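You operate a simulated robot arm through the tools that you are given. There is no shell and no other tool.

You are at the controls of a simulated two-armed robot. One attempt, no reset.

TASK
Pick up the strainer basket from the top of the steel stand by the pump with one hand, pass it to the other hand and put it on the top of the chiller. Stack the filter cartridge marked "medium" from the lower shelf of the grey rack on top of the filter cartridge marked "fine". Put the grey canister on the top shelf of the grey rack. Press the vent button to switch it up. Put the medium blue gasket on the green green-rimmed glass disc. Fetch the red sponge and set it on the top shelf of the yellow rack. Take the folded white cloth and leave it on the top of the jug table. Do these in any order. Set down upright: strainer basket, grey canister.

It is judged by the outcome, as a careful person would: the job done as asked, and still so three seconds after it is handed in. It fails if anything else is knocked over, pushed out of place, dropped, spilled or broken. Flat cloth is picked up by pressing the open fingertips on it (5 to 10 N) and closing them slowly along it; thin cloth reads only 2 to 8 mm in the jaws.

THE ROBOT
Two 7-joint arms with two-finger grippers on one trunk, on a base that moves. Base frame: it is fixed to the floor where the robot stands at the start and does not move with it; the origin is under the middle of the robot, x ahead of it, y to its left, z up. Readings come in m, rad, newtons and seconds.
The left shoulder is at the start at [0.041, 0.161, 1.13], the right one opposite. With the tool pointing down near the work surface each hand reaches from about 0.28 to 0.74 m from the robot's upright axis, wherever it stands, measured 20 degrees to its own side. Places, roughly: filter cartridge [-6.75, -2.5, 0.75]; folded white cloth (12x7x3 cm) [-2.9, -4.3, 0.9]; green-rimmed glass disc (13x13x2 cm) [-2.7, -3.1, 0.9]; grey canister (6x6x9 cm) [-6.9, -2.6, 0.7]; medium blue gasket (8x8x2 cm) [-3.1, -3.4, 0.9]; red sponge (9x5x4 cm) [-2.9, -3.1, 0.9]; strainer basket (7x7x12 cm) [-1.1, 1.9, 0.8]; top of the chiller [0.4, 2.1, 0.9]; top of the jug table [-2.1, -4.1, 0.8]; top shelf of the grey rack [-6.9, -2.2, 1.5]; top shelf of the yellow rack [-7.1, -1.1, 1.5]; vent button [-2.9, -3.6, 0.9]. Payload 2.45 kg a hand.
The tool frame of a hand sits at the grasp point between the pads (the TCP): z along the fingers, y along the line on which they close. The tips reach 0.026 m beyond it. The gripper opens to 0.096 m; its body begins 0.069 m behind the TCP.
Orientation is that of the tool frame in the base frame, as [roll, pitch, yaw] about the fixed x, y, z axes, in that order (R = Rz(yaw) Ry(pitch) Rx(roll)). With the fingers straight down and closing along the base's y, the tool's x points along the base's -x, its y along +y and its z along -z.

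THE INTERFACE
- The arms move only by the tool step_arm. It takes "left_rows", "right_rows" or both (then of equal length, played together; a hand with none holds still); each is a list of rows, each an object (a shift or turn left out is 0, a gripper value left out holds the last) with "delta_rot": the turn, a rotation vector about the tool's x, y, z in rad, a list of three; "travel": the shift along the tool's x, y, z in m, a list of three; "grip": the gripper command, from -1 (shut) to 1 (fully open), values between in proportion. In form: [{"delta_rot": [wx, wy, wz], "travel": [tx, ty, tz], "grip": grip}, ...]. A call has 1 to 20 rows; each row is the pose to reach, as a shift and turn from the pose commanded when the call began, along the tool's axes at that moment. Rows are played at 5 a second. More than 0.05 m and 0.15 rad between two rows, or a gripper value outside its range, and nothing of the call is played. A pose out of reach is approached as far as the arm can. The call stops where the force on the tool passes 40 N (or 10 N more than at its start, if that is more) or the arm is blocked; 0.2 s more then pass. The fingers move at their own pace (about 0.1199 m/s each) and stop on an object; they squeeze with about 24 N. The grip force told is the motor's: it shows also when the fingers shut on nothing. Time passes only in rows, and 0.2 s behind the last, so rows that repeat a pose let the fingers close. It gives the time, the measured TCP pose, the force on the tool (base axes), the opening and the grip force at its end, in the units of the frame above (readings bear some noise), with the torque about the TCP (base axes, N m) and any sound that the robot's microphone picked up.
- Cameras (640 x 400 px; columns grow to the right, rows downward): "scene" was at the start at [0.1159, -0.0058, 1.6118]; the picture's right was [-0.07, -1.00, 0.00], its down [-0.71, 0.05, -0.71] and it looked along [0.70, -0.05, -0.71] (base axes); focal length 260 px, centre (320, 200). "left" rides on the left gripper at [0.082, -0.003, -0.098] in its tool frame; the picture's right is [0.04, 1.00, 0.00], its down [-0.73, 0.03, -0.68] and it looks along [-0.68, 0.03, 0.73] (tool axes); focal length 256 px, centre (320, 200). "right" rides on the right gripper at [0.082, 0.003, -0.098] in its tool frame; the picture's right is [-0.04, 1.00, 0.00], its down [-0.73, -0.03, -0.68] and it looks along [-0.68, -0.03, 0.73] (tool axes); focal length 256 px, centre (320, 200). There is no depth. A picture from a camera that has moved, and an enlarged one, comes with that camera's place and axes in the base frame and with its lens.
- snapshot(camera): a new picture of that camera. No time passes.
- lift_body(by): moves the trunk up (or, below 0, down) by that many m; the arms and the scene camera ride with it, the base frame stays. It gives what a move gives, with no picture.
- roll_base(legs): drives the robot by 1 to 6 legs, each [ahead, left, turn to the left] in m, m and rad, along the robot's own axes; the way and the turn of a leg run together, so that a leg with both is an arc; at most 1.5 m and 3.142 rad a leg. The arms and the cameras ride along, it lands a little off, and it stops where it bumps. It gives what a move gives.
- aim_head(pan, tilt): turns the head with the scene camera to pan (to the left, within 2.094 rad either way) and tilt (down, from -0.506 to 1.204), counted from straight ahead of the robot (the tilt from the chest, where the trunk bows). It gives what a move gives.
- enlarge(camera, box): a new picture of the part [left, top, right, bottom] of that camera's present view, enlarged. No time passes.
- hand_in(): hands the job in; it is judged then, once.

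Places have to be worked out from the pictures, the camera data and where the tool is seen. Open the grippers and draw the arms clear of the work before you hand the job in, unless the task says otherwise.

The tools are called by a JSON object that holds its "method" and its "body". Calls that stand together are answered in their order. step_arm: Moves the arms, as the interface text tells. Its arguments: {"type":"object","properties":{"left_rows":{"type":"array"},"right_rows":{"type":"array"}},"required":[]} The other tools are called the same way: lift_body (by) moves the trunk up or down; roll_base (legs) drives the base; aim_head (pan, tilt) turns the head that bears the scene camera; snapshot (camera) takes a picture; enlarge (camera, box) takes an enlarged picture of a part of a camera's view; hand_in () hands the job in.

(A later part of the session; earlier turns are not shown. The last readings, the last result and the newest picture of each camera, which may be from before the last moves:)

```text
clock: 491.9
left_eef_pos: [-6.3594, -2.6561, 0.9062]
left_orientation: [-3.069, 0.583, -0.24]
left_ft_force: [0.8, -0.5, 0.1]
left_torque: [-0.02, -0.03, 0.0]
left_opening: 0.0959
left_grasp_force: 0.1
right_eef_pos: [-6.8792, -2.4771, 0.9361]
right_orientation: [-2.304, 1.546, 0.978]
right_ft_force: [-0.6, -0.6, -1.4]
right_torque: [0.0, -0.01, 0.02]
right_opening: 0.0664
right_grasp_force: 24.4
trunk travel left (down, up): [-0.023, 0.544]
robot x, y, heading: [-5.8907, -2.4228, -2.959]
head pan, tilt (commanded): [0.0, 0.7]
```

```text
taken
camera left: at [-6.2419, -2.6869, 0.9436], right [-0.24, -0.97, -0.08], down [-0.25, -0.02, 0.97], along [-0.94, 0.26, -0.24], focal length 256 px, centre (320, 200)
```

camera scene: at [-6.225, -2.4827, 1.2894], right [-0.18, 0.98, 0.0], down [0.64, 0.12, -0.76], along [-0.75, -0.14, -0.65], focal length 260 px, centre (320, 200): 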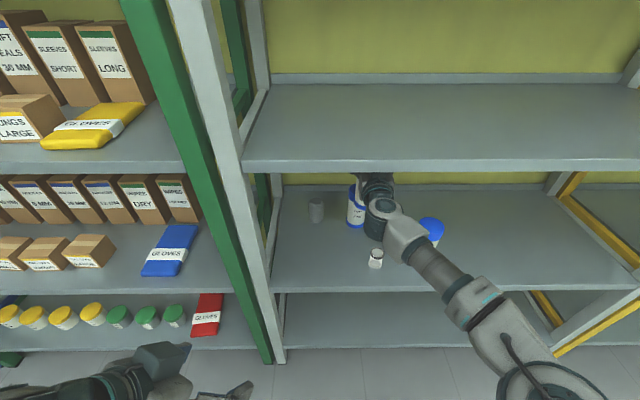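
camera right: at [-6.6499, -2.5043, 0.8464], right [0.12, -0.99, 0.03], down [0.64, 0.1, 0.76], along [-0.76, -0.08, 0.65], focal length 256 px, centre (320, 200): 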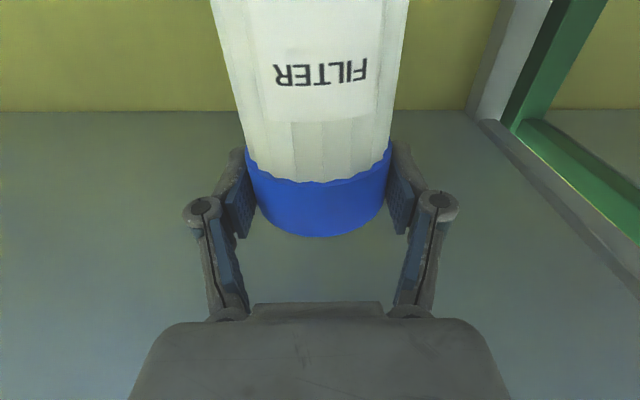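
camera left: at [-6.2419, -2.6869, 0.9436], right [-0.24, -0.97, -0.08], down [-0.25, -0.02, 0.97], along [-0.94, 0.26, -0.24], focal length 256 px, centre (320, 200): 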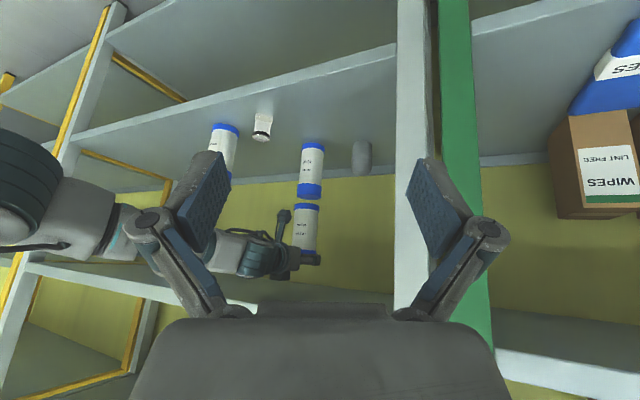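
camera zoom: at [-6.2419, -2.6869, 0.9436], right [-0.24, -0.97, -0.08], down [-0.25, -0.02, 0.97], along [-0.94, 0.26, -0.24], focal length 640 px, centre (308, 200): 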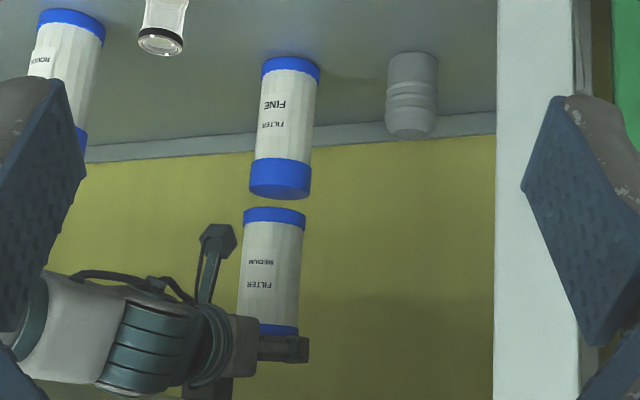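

MEDIUM hangs upright directly above FINE, about 2-2.5 cm over it and 4 mm off to one side. I correct the 4 mm and lower in small steps.

{"method": "step_arm", "body": {"right_rows": [{"travel": [0.004, 0.002, 0], "grip": -1}, {"travel": [0.008, 0.004, 0], "grip": -1}, {"travel": [0.012, 0.004, 0], "grip": -1}, {"travel": [0.015, 0.004, 0], "grip": -1}, {"travel": [0.015, 0.004, 0], "grip": -1}]}}

{"method": "enlarge", "body": {"camera": "left", "box": [250, 120, 400, 280]}}

```text
clock: 493.1
left_eef_pos: [-6.3598, -2.6555, 0.907]
left_orientation: [-3.069, 0.583, -0.241]
left_ft_force: [-1.0, 0.8, -0.4]
left_torque: [0.0, -0.04, -0.04]
left_opening: 0.0959
left_grasp_force: 0.0
right_eef_pos: [-6.8761, -2.4812, 0.9229]
right_orientation: [-2.296, 1.544, 0.986]
right_ft_force: [0.5, 0.4, -2.2]
right_torque: [-0.01, -0.04, 0.01]
right_opening: 0.0661
right_grasp_force: 24.3
trunk travel left (down, up): [-0.023, 0.544]
robot x, y, heading: [-5.8909, -2.4236, -2.959]
head pan, tilt (commanded): [0.0, 0.7]
```

```text
2.50 times, centred on (325, 200) of left
camera zoom: at [-6.2417, -2.6872, 0.9437], right [-0.24, -0.97, -0.08], down [-0.25, -0.02, 0.97], along [-0.94, 0.26, -0.24], focal length 640 px, centre (308, 200)
```

zoom: 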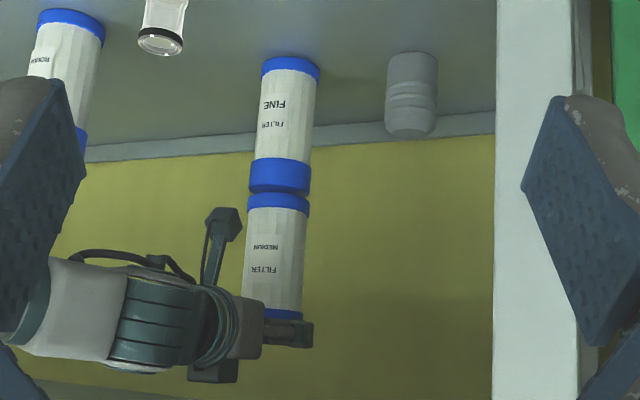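

The alignment is very good; about 8 mm remain. I lower in 3 mm steps, watching for contact.

{"method": "step_arm", "body": {"right_rows": [{"travel": [0.003, 0.0, 0], "grip": -1}, {"travel": [0.006, 0.0, 0], "grip": -1}, {"travel": [0.006, 0.0, 0], "grip": -1}]}}

{"method": "step_arm", "body": {"right_rows": [{"travel": [0.003, 0.0, 0], "grip": -1}, {"travel": [0.003, 0.0, 0], "grip": -1}]}}

{"method": "enlarge", "body": {"camera": "left", "box": [250, 120, 400, 280]}}

```text
clock: 493.9
left_eef_pos: [-6.3596, -2.6544, 0.9076]
left_orientation: [-3.067, 0.584, -0.24]
left_ft_force: [-0.5, -0.3, -0.6]
left_torque: [0.0, -0.02, 0.0]
left_opening: 0.0961
left_grasp_force: 0.1
right_eef_pos: [-6.8773, -2.4803, 0.916]
right_orientation: [-2.294, 1.544, 0.986]
right_ft_force: [0.5, 0.3, -1.6]
right_torque: [-0.01, 0.0, -0.02]
right_opening: 0.0664
right_grasp_force: 24.6
trunk travel left (down, up): [-0.023, 0.544]
robot x, y, heading: [-5.8899, -2.425, -2.96]
head pan, tilt (commanded): [0.0, 0.7]
```

```text
clock: 494.5
left_eef_pos: [-6.3591, -2.6544, 0.9063]
left_orientation: [-3.069, 0.584, -0.24]
left_ft_force: [-0.7, 0.1, 0.3]
left_torque: [0.02, -0.01, -0.02]
left_opening: 0.0959
left_grasp_force: 0.1
right_eef_pos: [-6.8762, -2.4805, 0.9133]
right_orientation: [-2.291, 1.545, 0.989]
right_ft_force: [0.7, 0.5, -0.6]
right_torque: [-0.03, -0.01, -0.01]
right_opening: 0.0661
right_grasp_force: 23.5
trunk travel left (down, up): [-0.023, 0.544]
robot x, y, heading: [-5.8899, -2.4253, -2.958]
head pan, tilt (commanded): [0.0, 0.7]
```

```text
2.50 times, centred on (325, 200) of left
camera zoom: at [-6.2417, -2.687, 0.9437], right [-0.24, -0.97, -0.08], down [-0.25, -0.02, 0.97], along [-0.94, 0.26, -0.24], focal length 640 px, centre (308, 200)
```

zoom: 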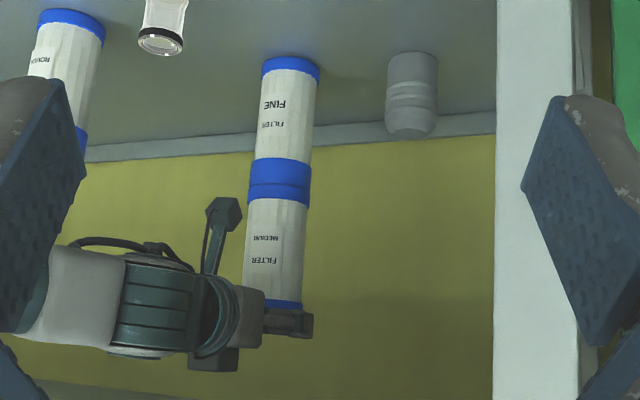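

They look nearly in contact now. I lower 2-3 mm more and check the force.

{"method": "step_arm", "body": {"right_rows": [{"travel": [0.003, 0.0, 0], "grip": -1}, {"travel": [0.003, 0.0, 0], "grip": -1}]}}

```text
clock: 495.1
left_eef_pos: [-6.3603, -2.6555, 0.9077]
left_orientation: [-3.07, 0.585, -0.242]
left_ft_force: [-0.9, 0.7, 0.3]
left_torque: [0.0, 0.01, 0.04]
left_opening: 0.0958
left_grasp_force: 0.1
right_eef_pos: [-6.8745, -2.4805, 0.9133]
right_orientation: [-2.212, 1.544, 1.068]
right_ft_force: [-2.4, -0.5, 6.9]
right_torque: [-0.39, 0.23, -0.03]
right_opening: 0.0661
right_grasp_force: 23.8
trunk travel left (down, up): [-0.023, 0.544]
robot x, y, heading: [-5.8868, -2.4192, -2.957]
head pan, tilt (commanded): [0.0, 0.7]
```

Contact at about 7 N. I ease up 1 mm and open the fingers gently.

{"method": "step_arm", "body": {"right_rows": [{"travel": [-0.0015, 0.0, 0], "grip": -1}, {"travel": [-0.0015, 0.0, 0], "grip": 0.42}, {"travel": [-0.0015, 0.0, 0], "grip": 0.5}, {"travel": [-0.0015, 0.0, 0], "grip": 0.6}, {"travel": [-0.0015, 0.0, 0], "grip": 0.75}, {"travel": [-0.0015, 0.0, 0], "grip": 0.9}, {"travel": [-0.0015, 0.0, 0], "grip": 0.9}]}}

{"method": "enlarge", "body": {"camera": "left", "box": [250, 120, 400, 280]}}

```text
clock: 496.7
left_eef_pos: [-6.359, -2.6558, 0.9085]
left_orientation: [-3.067, 0.582, -0.241]
left_ft_force: [0.0, -0.4, -0.6]
left_torque: [0.05, 0.02, -0.01]
left_opening: 0.096
left_grasp_force: 0.0
right_eef_pos: [-6.8745, -2.4807, 0.9106]
right_orientation: [-2.284, 1.544, 0.995]
right_ft_force: [-0.1, -0.5, 0.3]
right_torque: [0.01, -0.02, -0.02]
right_opening: 0.0913
right_grasp_force: 0.0
trunk travel left (down, up): [-0.023, 0.544]
robot x, y, heading: [-5.8873, -2.4227, -2.961]
head pan, tilt (commanded): [0.0, 0.7]
```

```text
2.50 times, centred on (325, 200) of left
camera zoom: at [-6.2416, -2.6872, 0.9437], right [-0.24, -0.97, -0.08], down [-0.25, -0.02, 0.97], along [-0.94, 0.26, -0.24], focal length 640 px, centre (308, 200)
```

zoom: 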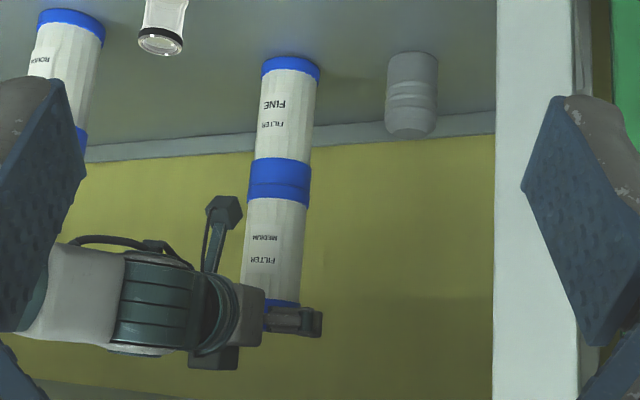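

MEDIUM stands on FINE. I withdraw the hand straight back along its fingers.

{"method": "step_arm", "body": {"right_rows": [{"travel": [0, 0, -0.005], "grip": 1}, {"travel": [0, 0, -0.02], "grip": 1}, {"travel": [0, 0, -0.04], "grip": 1}, {"travel": [0, 0, -0.06], "grip": 1}, {"travel": [0, 0, -0.085], "grip": 1}, {"travel": [0, 0, -0.11], "grip": 1}]}}

{"method": "snapshot", "body": {"camera": "left"}}

```text
clock: 498.1
left_eef_pos: [-6.3592, -2.654, 0.9075]
left_orientation: [-3.072, 0.585, -0.239]
left_ft_force: [0.0, 0.7, 0.3]
left_torque: [0.03, 0.01, 0.01]
left_opening: 0.0957
left_grasp_force: 0.0
right_eef_pos: [-6.7632, -2.4632, 0.9141]
right_orientation: [-2.252, 1.547, 1.028]
right_ft_force: [0.8, 0.1, -0.3]
right_torque: [-0.04, -0.01, 0.05]
right_opening: 0.096
right_grasp_force: 0.0
trunk travel left (down, up): [-0.023, 0.544]
robot x, y, heading: [-5.8895, -2.4227, -2.962]
head pan, tilt (commanded): [0.0, 0.7]
```

```text
taken
camera left: at [-6.2411, -2.6865, 0.9442], right [-0.24, -0.97, -0.08], down [-0.25, -0.02, 0.97], along [-0.94, 0.26, -0.24], focal length 256 px, centre (320, 200)
```

left: 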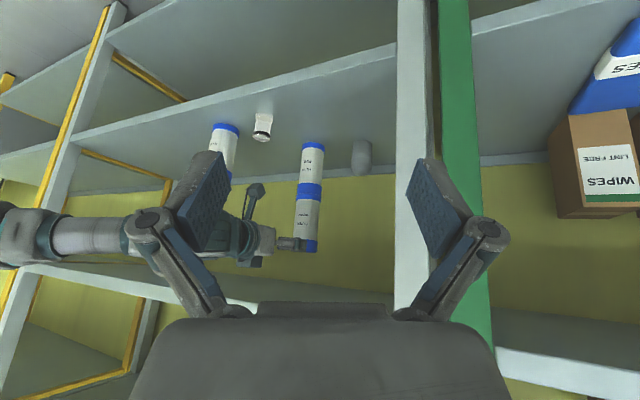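

The stack stands well. I back the base off 0.35 m and re-tilt the right hand to about 60° for the canister, lowering it to z ≈ 0.70.

{"method": "roll_base", "body": {"legs": [[-0.35, 0, 0]]}}

{"method": "step_arm", "body": {"right_rows": [{"delta_rot": [0, 0.08, 0], "travel": [0.03, 0, 0], "grip": 1}, {"delta_rot": [0, 0.16, 0], "travel": [0.06, 0, 0], "grip": 1}, {"delta_rot": [0, 0.24, 0], "travel": [0.09, 0, 0], "grip": 1}, {"delta_rot": [0, 0.32, 0], "travel": [0.12, 0, 0], "grip": 1}, {"delta_rot": [0, 0.4, 0], "travel": [0.15, 0, 0], "grip": 1}, {"delta_rot": [0, 0.48, 0], "travel": [0.18, 0, 0], "grip": 1}, {"delta_rot": [0, 0.5, 0], "travel": [0.2, 0, 0], "grip": 1}, {"delta_rot": [0, 0.5, 0], "travel": [0.215, 0, 0], "grip": 1}, {"delta_rot": [0, 0.5, 0], "travel": [0.215, 0, 0], "grip": 1}]}}

{"method": "snapshot", "body": {"camera": "scene"}}

{"method": "snapshot", "body": {"camera": "right"}}

{"method": "snapshot", "body": {"camera": "left"}}

```text
clock: 500.4
left_eef_pos: [-6.0149, -2.5909, 0.9064]
left_orientation: [-3.069, 0.583, -0.242]
left_ft_force: [0.0, -0.3, 0.1]
left_torque: [-0.04, 0.01, 0.01]
left_opening: 0.096
left_grasp_force: 0.0
right_eef_pos: [-6.4188, -2.3987, 0.9123]
right_orientation: [-2.277, 1.546, 1.004]
right_ft_force: [0.1, -0.1, 0.7]
right_torque: [-0.01, -0.06, -0.05]
right_opening: 0.0959
right_grasp_force: 0.0
trunk travel left (down, up): [-0.023, 0.544]
robot x, y, heading: [-5.5438, -2.3611, -2.959]
head pan, tilt (commanded): [0.0, 0.7]
```

```text
clock: 502.4
left_eef_pos: [-6.0098, -2.5906, 0.9099]
left_orientation: [-3.073, 0.59, -0.243]
left_ft_force: [-0.1, 0.6, 0.0]
left_torque: [-0.01, -0.01, 0.02]
left_opening: 0.0961
left_grasp_force: 0.1
right_eef_pos: [-6.4109, -2.3947, 0.7039]
right_orientation: [-3.102, 1.058, 0.169]
right_ft_force: [0.5, -0.1, 0.0]
right_torque: [-0.01, 0.03, 0.04]
right_opening: 0.0961
right_grasp_force: 0.1
trunk travel left (down, up): [-0.023, 0.544]
robot x, y, heading: [-5.5455, -2.3637, -2.958]
head pan, tilt (commanded): [0.0, 0.7]
```

```text
taken
camera scene: at [-5.9398, -2.4345, 1.2899], right [-0.18, 0.98, 0.0], down [0.64, 0.12, -0.76], along [-0.75, -0.14, -0.65], focal length 260 px, centre (320, 200)
```

scene: 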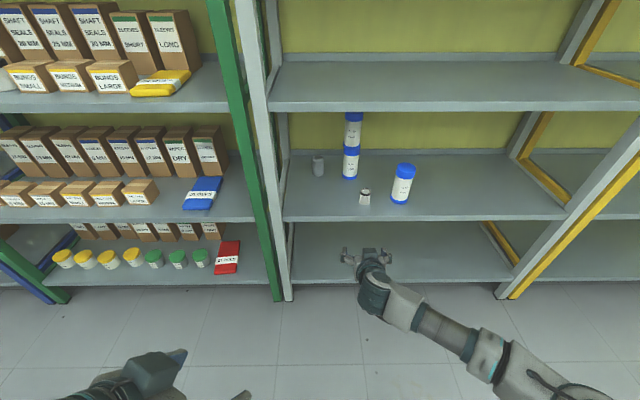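

```text
taken
camera right: at [-6.2872, -2.3798, 0.6798], right [0.12, -0.99, 0.02], down [0.23, 0.04, 0.97], along [-0.97, -0.11, 0.23], focal length 256 px, centre (320, 200)
```

right: 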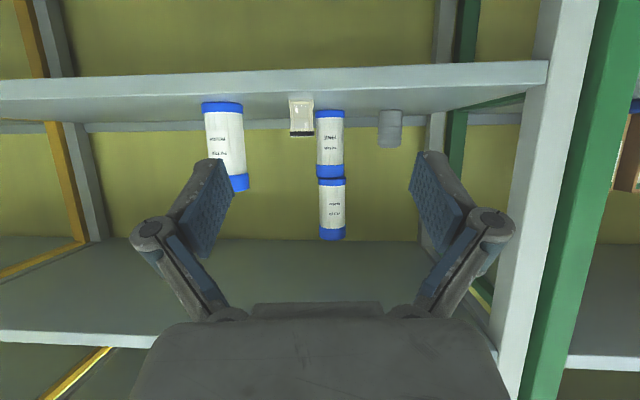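

```text
taken
camera left: at [-5.8911, -2.622, 0.9467], right [-0.25, -0.97, -0.08], down [-0.25, -0.02, 0.97], along [-0.94, 0.26, -0.23], focal length 256 px, centre (320, 200)
```

left: 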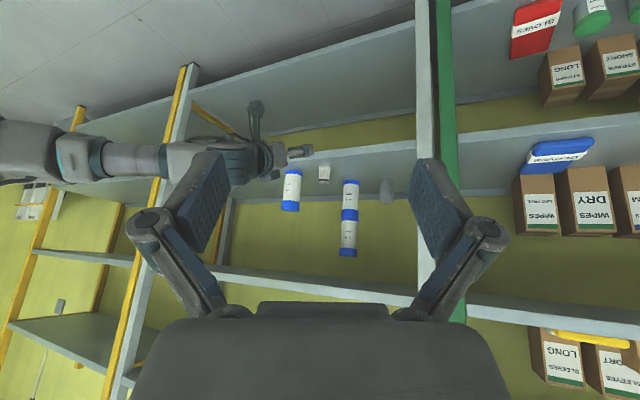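

The stack is stable, and the canister is at about (-6.875, -2.612). I pull the left hand back a little, strafe left 0.13 m and drive forward 0.3 m with the right hand at z ≈ 0.70.

{"method": "step_arm", "body": {"left_rows": [{"travel": [0.03, -0.018, -0.019], "grip": 1}, {"travel": [0.06, -0.036, -0.038], "grip": 1}, {"travel": [0.06, -0.036, -0.038], "grip": 1}]}}

{"method": "roll_base", "body": {"legs": [[0, 0.13, 0], [0.3, 0, 0]]}}

{"method": "step_arm", "body": {"right_rows": [{"grip": 1}, {"grip": 1}, {"grip": 1}, {"grip": 1}, {"grip": 1}]}}

{"method": "snapshot", "body": {"camera": "right"}}

{"method": "snapshot", "body": {"camera": "scene"}}

```text
clock: 503.2
left_eef_pos: [-5.9316, -2.5745, 0.9101]
left_orientation: [-3.071, 0.588, -0.243]
left_ft_force: [0.6, -0.5, 0.2]
left_torque: [0.01, -0.03, -0.01]
left_opening: 0.0961
left_grasp_force: 0.0
right_eef_pos: [-6.4127, -2.3938, 0.7041]
right_orientation: [-3.103, 1.06, 0.173]
right_ft_force: [-0.1, 0.2, 0.0]
right_torque: [-0.01, -0.03, 0.02]
right_opening: 0.0959
right_grasp_force: 0.0
trunk travel left (down, up): [-0.023, 0.544]
robot x, y, heading: [-5.543, -2.3585, -2.957]
head pan, tilt (commanded): [0.0, 0.7]
```

```text
clock: 506.1
left_eef_pos: [-6.2069, -2.7711, 0.9094]
left_orientation: [-3.061, 0.592, -0.237]
left_ft_force: [-0.7, -1.3, -0.4]
left_torque: [0.09, 0.02, -0.01]
left_opening: 0.0961
left_grasp_force: 0.2
right_eef_pos: [-6.6842, -2.5878, 0.7034]
right_orientation: [-3.087, 1.06, 0.189]
right_ft_force: [0.6, -1.5, -0.1]
right_torque: [0.05, -0.01, -0.07]
right_opening: 0.0962
right_grasp_force: 0.1
trunk travel left (down, up): [-0.023, 0.544]
robot x, y, heading: [-5.8215, -2.5442, -2.962]
head pan, tilt (commanded): [0.0, 0.7]
```

```text
clock: 507.3
left_eef_pos: [-6.2027, -2.7569, 0.914]
left_orientation: [-3.076, 0.594, -0.248]
left_ft_force: [-0.1, 1.3, -0.5]
left_torque: [-0.07, -0.03, -0.01]
left_opening: 0.096
left_grasp_force: 0.0
right_eef_pos: [-6.6817, -2.5767, 0.7081]
right_orientation: [-3.104, 1.068, 0.17]
right_ft_force: [-0.4, 0.2, 0.0]
right_torque: [-0.07, -0.01, 0.05]
right_opening: 0.0961
right_grasp_force: 0.0
trunk travel left (down, up): [-0.023, 0.544]
robot x, y, heading: [-5.8218, -2.5458, -2.958]
head pan, tilt (commanded): [0.0, 0.7]
```

```text
taken
camera right: at [-6.559, -2.563, 0.6843], right [0.12, -0.99, 0.02], down [0.24, 0.05, 0.97], along [-0.96, -0.11, 0.24], focal length 256 px, centre (320, 200)
```

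right: 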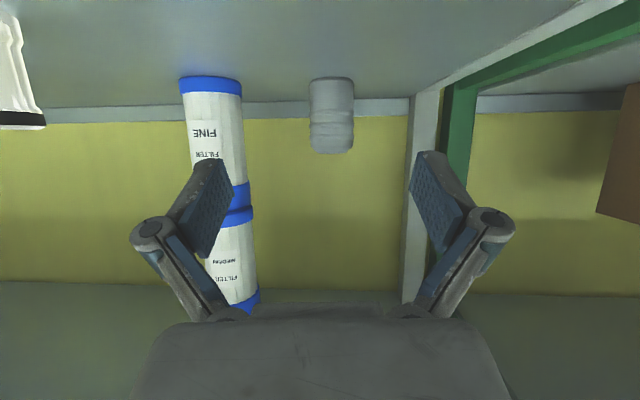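

```text
taken
camera scene: at [-6.2161, -2.6141, 1.2898], right [-0.18, 0.98, 0.0], down [0.64, 0.11, -0.76], along [-0.75, -0.14, -0.65], focal length 260 px, centre (320, 200)
```

scene: 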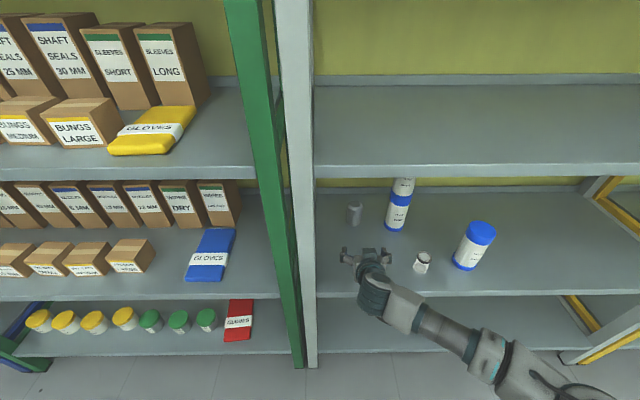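

The wrist camera now shows the canister nearly centred between the fingers, about 0.20 m ahead. I lower to z = 0.69, shift 3 mm left, and drive in 0.12 m.

{"method": "step_arm", "body": {"right_rows": [{"travel": [0.008, 0.0015, 0.0044], "grip": 1}, {"travel": [0.0158, 0.003, 0.0087], "grip": 1}, {"travel": [0.0158, 0.003, 0.0087], "grip": 1}]}}

{"method": "roll_base", "body": {"legs": [[0.12, 0, 0]]}}

{"method": "step_arm", "body": {"right_rows": [{"grip": 1}, {"grip": 1}, {"grip": 1}, {"grip": 1}]}}

{"method": "snapshot", "body": {"camera": "right"}}

```text
clock: 508.1
left_eef_pos: [-6.2017, -2.76, 0.9131]
left_orientation: [-3.075, 0.597, -0.244]
left_ft_force: [-0.6, 1.1, 0.3]
left_torque: [-0.03, 0.04, 0.0]
left_opening: 0.096
left_grasp_force: 0.1
right_eef_pos: [-6.6827, -2.5817, 0.6914]
right_orientation: [-3.101, 1.067, 0.175]
right_ft_force: [-0.6, 1.0, 0.6]
right_torque: [-0.03, -0.05, 0.04]
right_opening: 0.0959
right_grasp_force: 0.1
trunk travel left (down, up): [-0.023, 0.544]
robot x, y, heading: [-5.8184, -2.5488, -2.967]
head pan, tilt (commanded): [0.0, 0.7]
```

```text
clock: 509.4
left_eef_pos: [-6.3187, -2.7954, 0.9123]
left_orientation: [-3.064, 0.598, -0.235]
left_ft_force: [-0.8, -1.4, -0.5]
left_torque: [-0.01, -0.02, 0.0]
left_opening: 0.0959
left_grasp_force: 0.1
right_eef_pos: [-6.7988, -2.6161, 0.692]
right_orientation: [-3.082, 1.062, 0.194]
right_ft_force: [-0.3, -0.1, -1.0]
right_torque: [0.01, 0.04, -0.03]
right_opening: 0.0963
right_grasp_force: 0.1
trunk travel left (down, up): [-0.023, 0.544]
robot x, y, heading: [-5.9378, -2.5723, -2.959]
head pan, tilt (commanded): [0.0, 0.7]
```

```text
clock: 510.4
left_eef_pos: [-6.3145, -2.7885, 0.9153]
left_orientation: [-3.072, 0.602, -0.241]
left_ft_force: [-0.5, 0.0, 1.0]
left_torque: [0.03, 0.01, -0.01]
left_opening: 0.0959
left_grasp_force: 0.0
right_eef_pos: [-6.7947, -2.6122, 0.6965]
right_orientation: [-3.088, 1.073, 0.187]
right_ft_force: [-0.4, 0.3, 0.5]
right_torque: [-0.01, 0.04, 0.01]
right_opening: 0.0962
right_grasp_force: 0.0
trunk travel left (down, up): [-0.023, 0.544]
robot x, y, heading: [-5.9352, -2.5692, -2.958]
head pan, tilt (commanded): [0.0, 0.7]
```

```text
taken
camera right: at [-6.6709, -2.5965, 0.6715], right [0.12, -0.99, 0.01], down [0.24, 0.04, 0.97], along [-0.96, -0.12, 0.25], focal length 256 px, centre (320, 200)
```

right: 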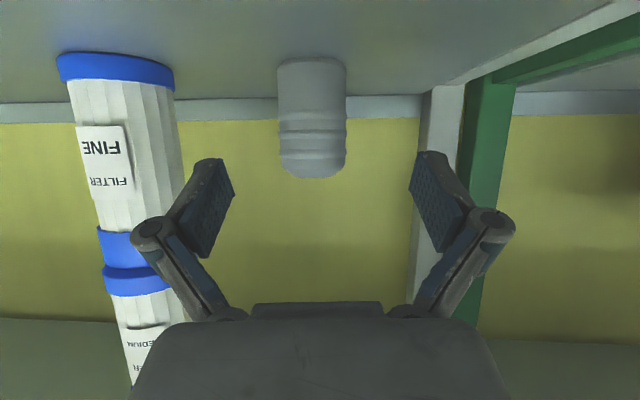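

The canister's upper third tapers, so I should grip lower. I lower to z ≈ 0.668 while reducing the tilt to about 52°, which keeps the camera clear of the shelf, and shift 5 mm right.

{"method": "step_arm", "body": {"right_rows": [{"delta_rot": [0, 0.06, 0], "travel": [0.006, -0.002, 0.003], "grip": 1}, {"delta_rot": [0, 0.12, 0], "travel": [0.013, -0.004, 0.007], "grip": 1}, {"delta_rot": [0, 0.17, 0], "travel": [0.02, -0.005, 0.011], "grip": 1}, {"delta_rot": [0, 0.17, 0], "travel": [0.0246, -0.005, 0.0134], "grip": 1}, {"delta_rot": [0, 0.17, 0], "travel": [0.0246, -0.005, 0.0134], "grip": 1}]}}

{"method": "snapshot", "body": {"camera": "right"}}

```text
clock: 511.6
left_eef_pos: [-6.3123, -2.7898, 0.9144]
left_orientation: [-3.071, 0.604, -0.241]
left_ft_force: [0.8, 0.4, 0.3]
left_torque: [0.02, -0.01, -0.01]
left_opening: 0.0959
left_grasp_force: 0.1
right_eef_pos: [-6.7963, -2.6056, 0.6685]
right_orientation: [-3.101, 0.902, 0.172]
right_ft_force: [0.4, 0.0, -0.6]
right_torque: [0.02, 0.0, -0.02]
right_opening: 0.0962
right_grasp_force: 0.1
trunk travel left (down, up): [-0.023, 0.544]
robot x, y, heading: [-5.9345, -2.5713, -2.961]
head pan, tilt (commanded): [0.0, 0.7]
```

```text
taken
camera right: at [-6.6693, -2.5914, 0.6654], right [0.12, -0.99, 0.01], down [0.08, 0.02, 1.0], along [-0.99, -0.11, 0.08], focal length 256 px, centre (320, 200)
```

right: 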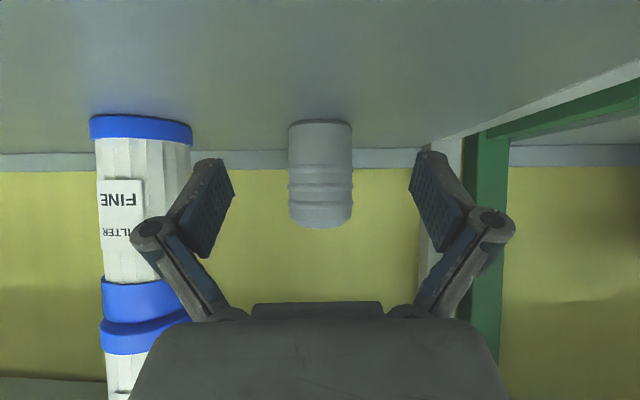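

The canister is now centred, with the fingers at mid-height of its body. I drive the last 7.8 cm and close.

{"method": "roll_base", "body": {"legs": [[0.078, -0.004, 0]]}}

{"method": "step_arm", "body": {"right_rows": [{"grip": 1}, {"grip": 1}, {"grip": 1}]}}

{"method": "snapshot", "body": {"camera": "right"}}

```text
clock: 512.6
left_eef_pos: [-6.3918, -2.8008, 0.9138]
left_orientation: [-3.07, 0.603, -0.239]
left_ft_force: [-0.1, -0.2, -0.3]
left_torque: [0.01, 0.0, 0.0]
left_opening: 0.0958
left_grasp_force: 0.0
right_eef_pos: [-6.8746, -2.6183, 0.6669]
right_orientation: [-3.101, 0.901, 0.173]
right_ft_force: [0.1, -0.8, -0.3]
right_torque: [0.05, 0.02, 0.02]
right_opening: 0.0958
right_grasp_force: 0.0
trunk travel left (down, up): [-0.023, 0.544]
robot x, y, heading: [-6.0181, -2.5804, -2.958]
head pan, tilt (commanded): [0.0, 0.7]
```

```text
clock: 513.4
left_eef_pos: [-6.3862, -2.7998, 0.9174]
left_orientation: [-3.076, 0.61, -0.242]
left_ft_force: [0.5, 0.3, 0.0]
left_torque: [-0.01, 0.01, -0.02]
left_opening: 0.096
left_grasp_force: 0.0
right_eef_pos: [-6.8702, -2.617, 0.6745]
right_orientation: [-3.1, 0.909, 0.174]
right_ft_force: [-0.2, 0.5, -0.4]
right_torque: [0.0, 0.02, -0.02]
right_opening: 0.0961
right_grasp_force: 0.1
trunk travel left (down, up): [-0.023, 0.544]
robot x, y, heading: [-6.0148, -2.5801, -2.957]
head pan, tilt (commanded): [0.0, 0.7]
```

```text
taken
camera right: at [-6.7436, -2.6016, 0.6701], right [0.12, -0.99, 0.01], down [0.08, 0.02, 1.0], along [-0.99, -0.12, 0.09], focal length 256 px, centre (320, 200)
```

right: 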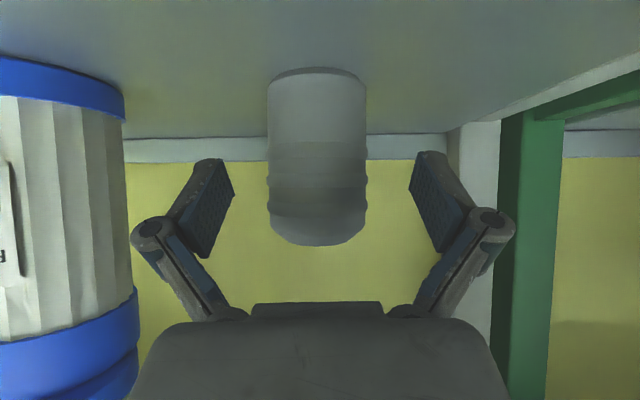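

The pads straddle the canister but sit a bit high after the body settled. I advance 11 mm along the fingers, forward and down, then close slowly.

{"method": "step_arm", "body": {"right_rows": [{"travel": [0.001, 0, 0.006], "grip": 1}, {"travel": [0.0014, 0, 0.0115], "grip": 1}, {"travel": [0.0014, 0, 0.0115], "grip": 0.8}, {"travel": [0.0014, 0, 0.0115], "grip": 0.6}, {"travel": [0.0014, 0, 0.0115], "grip": 0.4}, {"travel": [0.0014, 0, 0.0115], "grip": 0.2}, {"travel": [0.0014, 0, 0.0115], "grip": 0.0}, {"travel": [0.0014, 0, 0.0115], "grip": -0.4}, {"travel": [0.0014, 0, 0.0115], "grip": -1}, {"travel": [0.0014, 0, 0.0115], "grip": -1}]}}

{"method": "snapshot", "body": {"camera": "right"}}

```text
clock: 515.6
left_eef_pos: [-6.3844, -2.7997, 0.9177]
left_orientation: [-3.076, 0.609, -0.243]
left_ft_force: [0.2, 0.1, 0.2]
left_torque: [0.04, 0.03, 0.01]
left_opening: 0.096
left_grasp_force: 0.1
right_eef_pos: [-6.8776, -2.6173, 0.6675]
right_orientation: [-3.102, 0.91, 0.173]
right_ft_force: [-0.4, -0.2, 1.8]
right_torque: [-0.09, -0.04, 0.01]
right_opening: 0.053
right_grasp_force: 24.0
trunk travel left (down, up): [-0.023, 0.544]
robot x, y, heading: [-6.016, -2.5819, -2.96]
head pan, tilt (commanded): [0.0, 0.7]
```

```text
taken
camera right: at [-6.7518, -2.6026, 0.662], right [0.12, -0.99, 0.01], down [0.08, 0.02, 1.0], along [-0.99, -0.12, 0.09], focal length 256 px, centre (320, 200)
```

right: 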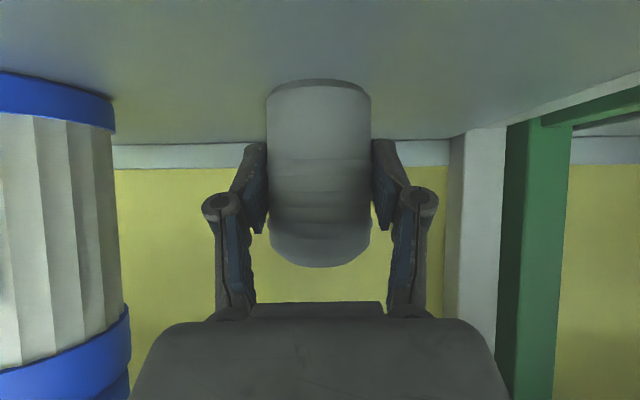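

The canister is gripped at 53 mm. I lift it 4 cm and then back the base straight out.

{"method": "step_arm", "body": {"right_rows": [{"travel": [-0.008, 0, -0.006], "grip": -1}, {"travel": [-0.02, 0, -0.015], "grip": -1}, {"travel": [-0.032, 0, -0.0246], "grip": -1}, {"travel": [-0.032, 0, -0.0246], "grip": -1}]}}

{"method": "snapshot", "body": {"camera": "right"}}

{"method": "roll_base", "body": {"legs": [[-0.4, 0, 0]]}}

{"method": "snapshot", "body": {"camera": "scene"}}

```text
clock: 516.6
left_eef_pos: [-6.3856, -2.7995, 0.9178]
left_orientation: [-3.076, 0.607, -0.242]
left_ft_force: [0.6, 0.6, -0.3]
left_torque: [-0.03, 0.0, -0.01]
left_opening: 0.0958
left_grasp_force: 0.1
right_eef_pos: [-6.879, -2.6176, 0.7082]
right_orientation: [-3.102, 0.908, 0.172]
right_ft_force: [-0.3, 0.0, -0.9]
right_torque: [0.01, 0.01, 0.0]
right_opening: 0.053
right_grasp_force: 24.5
trunk travel left (down, up): [-0.023, 0.544]
robot x, y, heading: [-6.0146, -2.5806, -2.961]
head pan, tilt (commanded): [0.0, 0.7]
```

```text
taken
camera right: at [-6.7522, -2.6035, 0.7023], right [0.12, -0.99, 0.01], down [0.08, 0.02, 1.0], along [-0.99, -0.11, 0.08], focal length 256 px, centre (320, 200)
```

right: 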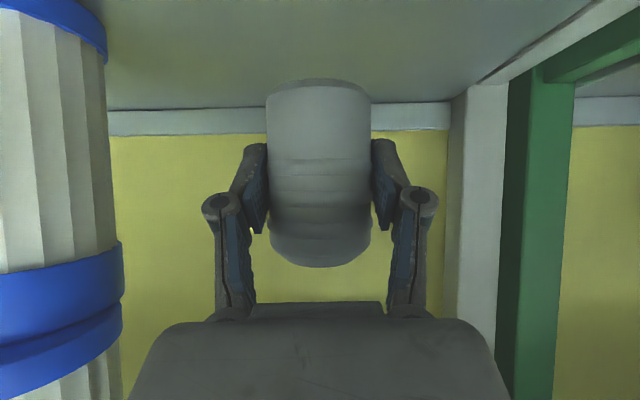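

```text
clock: 519.1
left_eef_pos: [-5.9922, -2.7276, 0.9181]
left_orientation: [-3.075, 0.609, -0.241]
left_ft_force: [0.3, 0.4, -0.4]
left_torque: [0.0, 0.01, 0.0]
left_opening: 0.0958
left_grasp_force: 0.0
right_eef_pos: [-6.4859, -2.5459, 0.7082]
right_orientation: [-3.103, 0.909, 0.174]
right_ft_force: [0.2, -0.2, -1.0]
right_torque: [-0.02, -0.04, -0.01]
right_opening: 0.0526
right_grasp_force: 24.2
trunk travel left (down, up): [-0.023, 0.544]
robot x, y, heading: [-5.6237, -2.5091, -2.964]
head pan, tilt (commanded): [0.0, 0.7]
```

```text
taken
camera scene: at [-6.017, -2.5829, 1.2899], right [-0.18, 0.98, 0.0], down [0.64, 0.12, -0.76], along [-0.75, -0.14, -0.65], focal length 260 px, centre (320, 200)
```

scene: 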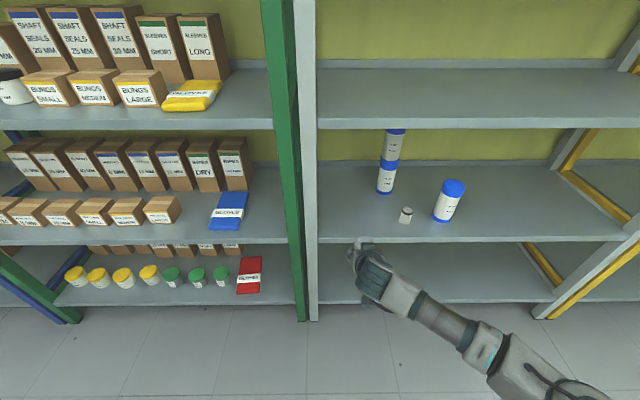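

The canister is out and the stack still stands. I pull the hand in 0.2 m, strafe right toward the rack's middle and raise the trunk in stages.

{"method": "step_arm", "body": {"right_rows": [{"travel": [0.02, 0, -0.026], "grip": -1}, {"travel": [0.04, 0, -0.052], "grip": -1}, {"travel": [0.06, 0, -0.078], "grip": -1}, {"travel": [0.08, 0, -0.104], "grip": -1}, {"travel": [0.1, 0, -0.13], "grip": -1}, {"travel": [0.123, 0, -0.158], "grip": -1}]}}

{"method": "roll_base", "body": {"legs": [[-0.1, -0.43, 0]]}}

{"method": "lift_body", "body": {"by": 0.25}}

{"method": "lift_body", "body": {"by": 0.22}}

{"method": "snapshot", "body": {"camera": "scene"}}

```text
clock: 520.5
left_eef_pos: [-5.9871, -2.7273, 0.9199]
left_orientation: [-3.08, 0.613, -0.246]
left_ft_force: [-0.6, -0.8, 0.2]
left_torque: [0.0, -0.02, 0.03]
left_opening: 0.0961
left_grasp_force: 0.1
right_eef_pos: [-6.2827, -2.5175, 0.7129]
right_orientation: [-3.101, 0.917, 0.17]
right_ft_force: [-0.3, -0.4, -1.4]
right_torque: [0.01, -0.02, -0.02]
right_opening: 0.0527
right_grasp_force: 24.5
trunk travel left (down, up): [-0.023, 0.544]
robot x, y, heading: [-5.6234, -2.5102, -2.959]
head pan, tilt (commanded): [0.0, 0.7]
```

```text
clock: 523.2
left_eef_pos: [-5.9638, -2.2904, 0.92]
left_orientation: [-3.07, 0.618, -0.237]
left_ft_force: [-0.3, -1.3, 0.5]
left_torque: [0.05, -0.01, 0.01]
left_opening: 0.0959
left_grasp_force: 0.1
right_eef_pos: [-6.2613, -2.0825, 0.7129]
right_orientation: [-3.089, 0.916, 0.185]
right_ft_force: [0.4, -1.5, -2.2]
right_torque: [0.05, 0.01, -0.04]
right_opening: 0.0529
right_grasp_force: 23.9
trunk travel left (down, up): [-0.023, 0.544]
robot x, y, heading: [-5.6012, -2.0688, -2.957]
head pan, tilt (commanded): [0.0, 0.7]
```

```text
clock: 525.8
left_eef_pos: [-5.9621, -2.2834, 1.1721]
left_orientation: [-3.081, 0.619, -0.241]
left_ft_force: [0.0, 0.5, 0.2]
left_torque: [-0.01, 0.02, -0.01]
left_opening: 0.0961
left_grasp_force: 0.1
right_eef_pos: [-6.2581, -2.076, 0.9649]
right_orientation: [-3.102, 0.919, 0.175]
right_ft_force: [0.6, -1.0, -2.0]
right_torque: [0.04, -0.01, 0.03]
right_opening: 0.053
right_grasp_force: 23.9
trunk travel left (down, up): [-0.273, 0.294]
robot x, y, heading: [-5.5981, -2.0664, -2.957]
head pan, tilt (commanded): [0.0, 0.7]
```

```text
clock: 528.1
left_eef_pos: [-5.9616, -2.2827, 1.3923]
left_orientation: [-3.081, 0.62, -0.243]
left_ft_force: [0.3, 0.7, -0.1]
left_torque: [0.01, 0.02, 0.02]
left_opening: 0.0961
left_grasp_force: 0.0
right_eef_pos: [-6.2594, -2.0749, 1.1856]
right_orientation: [-3.105, 0.921, 0.173]
right_ft_force: [0.5, 0.1, 0.3]
right_torque: [-0.01, 0.03, -0.01]
right_opening: 0.0529
right_grasp_force: 24.1
trunk travel left (down, up): [-0.493, 0.074]
robot x, y, heading: [-5.598, -2.0646, -2.956]
head pan, tilt (commanded): [0.0, 0.7]
```

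```text
taken
camera scene: at [-5.6754, -2.0808, 1.8116], right [-0.18, 0.98, 0.0], down [0.64, 0.12, -0.76], along [-0.75, -0.14, -0.65], focal length 260 px, centre (320, 200)
```

scene: 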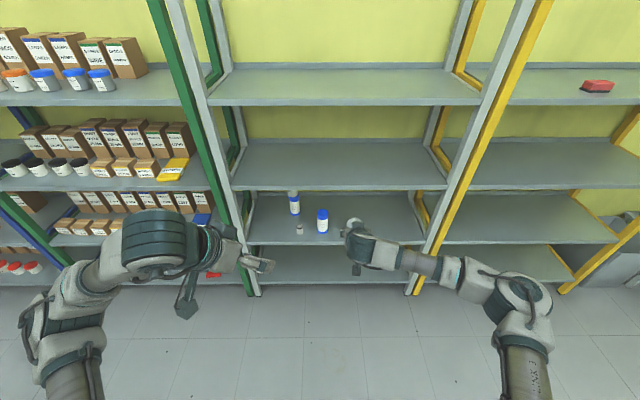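

Steady. I raise the right hand with the canister to about z = 1.57, keeping the same tilt.

{"method": "step_arm", "body": {"right_rows": [{"travel": [-0.022, 0, -0.0167], "grip": -1}, {"travel": [-0.044, 0, -0.0333], "grip": -1}, {"travel": [-0.066, 0, -0.05], "grip": -1}, {"travel": [-0.0876, 0, -0.0666], "grip": -1}, {"travel": [-0.1095, 0, -0.0832], "grip": -1}, {"travel": [-0.1314, 0, -0.1], "grip": -1}, {"travel": [-0.1533, 0, -0.1165], "grip": -1}, {"travel": [-0.1752, 0, -0.133], "grip": -1}, {"travel": [-0.1971, 0, -0.15], "grip": -1}, {"travel": [-0.219, 0, -0.1664], "grip": -1}, {"travel": [-0.2408, 0, -0.183], "grip": -1}, {"travel": [-0.2627, 0, -0.2], "grip": -1}, {"travel": [-0.2846, 0, -0.2163], "grip": -1}, {"travel": [-0.3065, 0, -0.233], "grip": -1}, {"travel": [-0.3065, 0, -0.233], "grip": -1}, {"travel": [-0.3065, 0, -0.233], "grip": -1}]}}

{"method": "step_arm", "body": {"right_rows": [{"grip": -1}, {"grip": -1}, {"grip": -1}, {"grip": -1}, {"grip": -1}, {"grip": -1}]}}

{"method": "snapshot", "body": {"camera": "right"}}

{"method": "snapshot", "body": {"camera": "scene"}}

```text
clock: 531.5
left_eef_pos: [-5.9618, -2.2834, 1.3921]
left_orientation: [-3.084, 0.62, -0.243]
left_ft_force: [0.4, 0.1, -0.1]
left_torque: [-0.03, 0.0, -0.03]
left_opening: 0.096
left_grasp_force: 0.0
right_eef_pos: [-6.2588, -2.0843, 1.5711]
right_orientation: [-3.106, 0.921, 0.174]
right_ft_force: [0.3, 0.1, -1.8]
right_torque: [0.0, 0.01, -0.01]
right_opening: 0.0529
right_grasp_force: 24.6
trunk travel left (down, up): [-0.493, 0.074]
robot x, y, heading: [-5.6022, -2.0648, -2.959]
head pan, tilt (commanded): [0.0, 0.7]
```

```text
clock: 532.9
left_eef_pos: [-5.9621, -2.2829, 1.3924]
left_orientation: [-3.083, 0.619, -0.244]
left_ft_force: [0.0, -0.5, 0.2]
left_torque: [0.01, 0.01, 0.0]
left_opening: 0.0958
left_grasp_force: 0.0
right_eef_pos: [-6.2581, -2.0852, 1.5704]
right_orientation: [-3.106, 0.921, 0.175]
right_ft_force: [1.0, 0.2, -0.5]
right_torque: [-0.01, -0.01, 0.0]
right_opening: 0.0526
right_grasp_force: 24.5
trunk travel left (down, up): [-0.493, 0.074]
robot x, y, heading: [-5.6004, -2.0677, -2.952]
head pan, tilt (commanded): [0.0, 0.7]
```

```text
taken
camera right: at [-6.1318, -2.069, 1.565], right [0.12, -0.99, 0.01], down [0.1, 0.02, 1.0], along [-0.99, -0.12, 0.1], focal length 256 px, centre (320, 200)
```

right: 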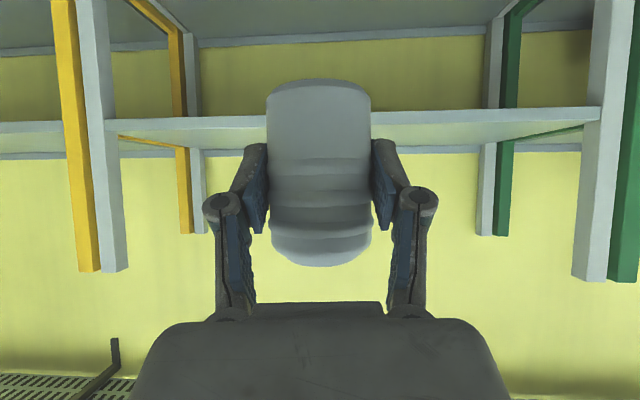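

```text
taken
camera scene: at [-5.6751, -2.0815, 1.8117], right [-0.18, 0.98, 0.0], down [0.64, 0.12, -0.76], along [-0.75, -0.14, -0.65], focal length 260 px, centre (320, 200)
```

scene: 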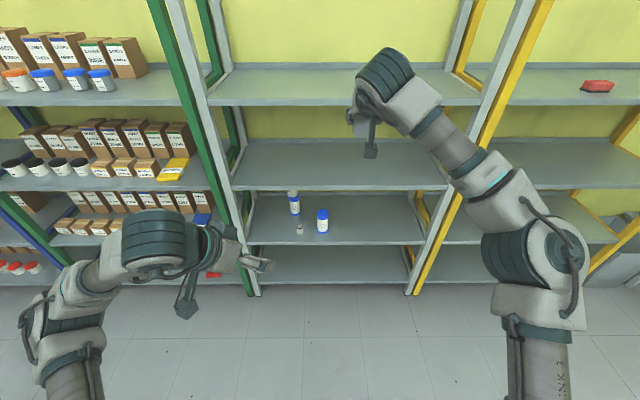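

All steady. I drive forward 0.40 m, then check before the last part.

{"method": "roll_base", "body": {"legs": [[0.4, 0, 0]]}}

{"method": "step_arm", "body": {"right_rows": [{"grip": -1}, {"grip": -1}, {"grip": -1}, {"grip": -1}, {"grip": -1}, {"grip": -1}]}}

{"method": "snapshot", "body": {"camera": "scene"}}

{"method": "snapshot", "body": {"camera": "right"}}

```text
clock: 535.4
left_eef_pos: [-6.3522, -2.3547, 1.3937]
left_orientation: [-3.084, 0.623, -0.244]
left_ft_force: [-0.6, 0.6, -0.9]
left_torque: [0.01, -0.02, -0.03]
left_opening: 0.096
left_grasp_force: 0.1
right_eef_pos: [-6.6468, -2.156, 1.5722]
right_orientation: [-3.104, 0.924, 0.174]
right_ft_force: [0.1, -0.1, -0.4]
right_torque: [-0.01, -0.02, 0.01]
right_opening: 0.0527
right_grasp_force: 23.7
trunk travel left (down, up): [-0.493, 0.074]
robot x, y, heading: [-5.9958, -2.1384, -2.961]
head pan, tilt (commanded): [0.0, 0.7]
```

```text
clock: 536.8
left_eef_pos: [-6.3525, -2.354, 1.3951]
left_orientation: [-3.085, 0.622, -0.243]
left_ft_force: [-0.4, 0.3, -0.3]
left_torque: [0.01, 0.01, 0.03]
left_opening: 0.0958
left_grasp_force: 0.0
right_eef_pos: [-6.6479, -2.1564, 1.5726]
right_orientation: [-3.105, 0.924, 0.173]
right_ft_force: [-0.5, 0.0, -1.3]
right_torque: [0.01, -0.03, -0.01]
right_opening: 0.0527
right_grasp_force: 24.0
trunk travel left (down, up): [-0.493, 0.074]
robot x, y, heading: [-5.9969, -2.1399, -2.961]
head pan, tilt (commanded): [0.0, 0.7]
```

```text
taken
camera scene: at [-6.0683, -2.1543, 1.8117], right [-0.18, 0.98, 0.0], down [0.64, 0.12, -0.76], along [-0.75, -0.14, -0.65], focal length 260 px, centre (320, 200)
```

scene: 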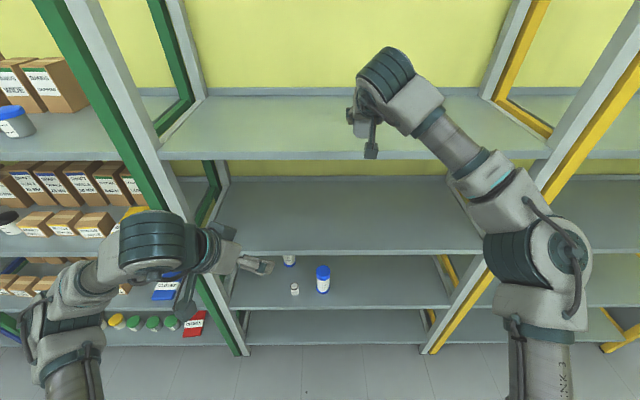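

```text
taken
camera right: at [-6.5214, -2.1404, 1.5669], right [0.12, -0.99, 0.01], down [0.1, 0.02, 0.99], along [-0.99, -0.12, 0.1], focal length 256 px, centre (320, 200)
```

right: 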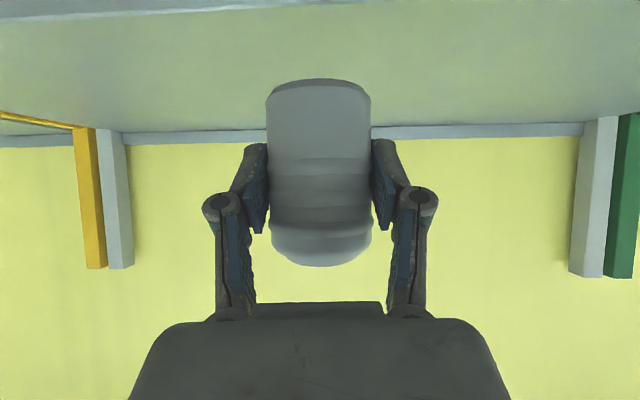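

The canister is about 10 cm above shelf level, just before the edge. I drive the remaining 0.16 m so it will stand about 12 cm inside.

{"method": "roll_base", "body": {"legs": [[0.16, 0, 0]]}}

{"method": "step_arm", "body": {"right_rows": [{"grip": -1}, {"grip": -1}, {"grip": -1}, {"grip": -1}, {"grip": -1}, {"grip": -1}]}}

{"method": "snapshot", "body": {"camera": "scene"}}

```text
clock: 538.2
left_eef_pos: [-6.5053, -2.3836, 1.3953]
left_orientation: [-3.086, 0.626, -0.246]
left_ft_force: [-0.4, 0.1, 1.1]
left_torque: [0.0, 0.0, 0.03]
left_opening: 0.096
left_grasp_force: 0.0
right_eef_pos: [-6.8006, -2.1837, 1.5751]
right_orientation: [-3.105, 0.927, 0.174]
right_ft_force: [0.2, 0.1, -0.9]
right_torque: [0.04, -0.02, 0.02]
right_opening: 0.0525
right_grasp_force: 24.3
trunk travel left (down, up): [-0.493, 0.074]
robot x, y, heading: [-6.1505, -2.1684, -2.962]
head pan, tilt (commanded): [0.0, 0.7]
```

```text
clock: 539.6
left_eef_pos: [-6.506, -2.3834, 1.3944]
left_orientation: [-3.086, 0.625, -0.246]
left_ft_force: [0.5, 0.7, 0.4]
left_torque: [-0.02, -0.02, 0.03]
left_opening: 0.096
left_grasp_force: 0.1
right_eef_pos: [-6.8011, -2.1837, 1.5759]
right_orientation: [-3.108, 0.927, 0.172]
right_ft_force: [0.3, 0.1, -0.1]
right_torque: [0.02, 0.0, 0.0]
right_opening: 0.0527
right_grasp_force: 23.8
trunk travel left (down, up): [-0.493, 0.074]
robot x, y, heading: [-6.1516, -2.1693, -2.958]
head pan, tilt (commanded): [0.0, 0.7]
```

```text
taken
camera scene: at [-6.2249, -2.1835, 1.8117], right [-0.18, 0.98, 0.0], down [0.64, 0.12, -0.76], along [-0.75, -0.14, -0.65], focal length 260 px, centre (320, 200)
```

scene: 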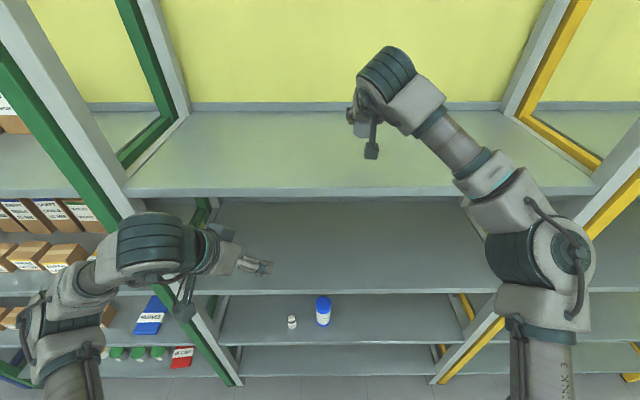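

The canister is about 11 cm inside the edge. I lower 5 cm in steps, then feel for contact.

{"method": "step_arm", "body": {"right_rows": [{"travel": [0.01, 0, 0.0075], "grip": -1}, {"travel": [0.02, 0, 0.015], "grip": -1}, {"travel": [0.03, 0, 0.0225], "grip": -1}, {"travel": [0.04, 0, 0.03], "grip": -1}, {"travel": [0.04, 0, 0.03], "grip": -1}, {"travel": [0.04, 0, 0.03], "grip": -1}]}}

{"method": "snapshot", "body": {"camera": "right"}}

```text
clock: 541.0
left_eef_pos: [-6.5055, -2.3826, 1.396]
left_orientation: [-3.086, 0.625, -0.246]
left_ft_force: [0.3, -0.1, 0.2]
left_torque: [0.01, 0.01, -0.02]
left_opening: 0.0962
left_grasp_force: 0.1
right_eef_pos: [-6.8018, -2.1821, 1.5249]
right_orientation: [-3.105, 0.927, 0.172]
right_ft_force: [-0.3, 0.6, -1.9]
right_torque: [0.04, -0.02, 0.05]
right_opening: 0.0525
right_grasp_force: 23.9
trunk travel left (down, up): [-0.493, 0.074]
robot x, y, heading: [-6.1528, -2.1667, -2.96]
head pan, tilt (commanded): [0.0, 0.7]
```

```text
taken
camera right: at [-6.6748, -2.1674, 1.5184], right [0.12, -0.99, 0.01], down [0.1, 0.02, 0.99], along [-0.99, -0.12, 0.1], focal length 256 px, centre (320, 200)
```

right: 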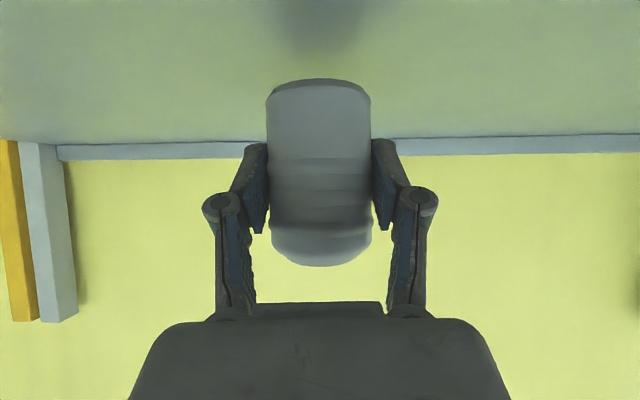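

The shadow shows the canister still a little above the shelf. I lower in 4 mm steps.

{"method": "step_arm", "body": {"right_rows": [{"travel": [0.0032, 0, 0.0024], "grip": -1}, {"travel": [0.0064, 0, 0.0048], "grip": -1}, {"travel": [0.0064, 0, 0.0048], "grip": -1}]}}

{"method": "step_arm", "body": {"right_rows": [{"travel": [0.0032, 0, 0.0024], "grip": -1}, {"travel": [0.0048, 0, 0.0036], "grip": -1}, {"travel": [0.0048, 0, 0.0036], "grip": -1}]}}

```text
clock: 541.8
left_eef_pos: [-6.5056, -2.3836, 1.3952]
left_orientation: [-3.087, 0.624, -0.246]
left_ft_force: [0.7, 0.0, -0.2]
left_torque: [0.01, -0.01, -0.02]
left_opening: 0.0964
left_grasp_force: 0.0
right_eef_pos: [-6.8014, -2.1823, 1.5166]
right_orientation: [-3.104, 0.926, 0.173]
right_ft_force: [0.0, 0.3, -0.7]
right_torque: [-0.02, 0.03, -0.02]
right_opening: 0.0526
right_grasp_force: 24.4
trunk travel left (down, up): [-0.493, 0.074]
robot x, y, heading: [-6.1511, -2.1682, -2.96]
head pan, tilt (commanded): [0.0, 0.7]
```

```text
clock: 542.6
left_eef_pos: [-6.5051, -2.3828, 1.3959]
left_orientation: [-3.086, 0.623, -0.245]
left_ft_force: [-1.1, 1.0, 0.9]
left_torque: [-0.03, 0.0, 0.0]
left_opening: 0.0959
left_grasp_force: 0.1
right_eef_pos: [-6.8011, -2.1808, 1.5108]
right_orientation: [-3.105, 0.925, 0.169]
right_ft_force: [-0.7, -0.3, -0.2]
right_torque: [0.01, -0.07, 0.01]
right_opening: 0.0526
right_grasp_force: 24.3
trunk travel left (down, up): [-0.493, 0.074]
robot x, y, heading: [-6.1498, -2.1715, -2.957]
head pan, tilt (commanded): [0.0, 0.7]
```

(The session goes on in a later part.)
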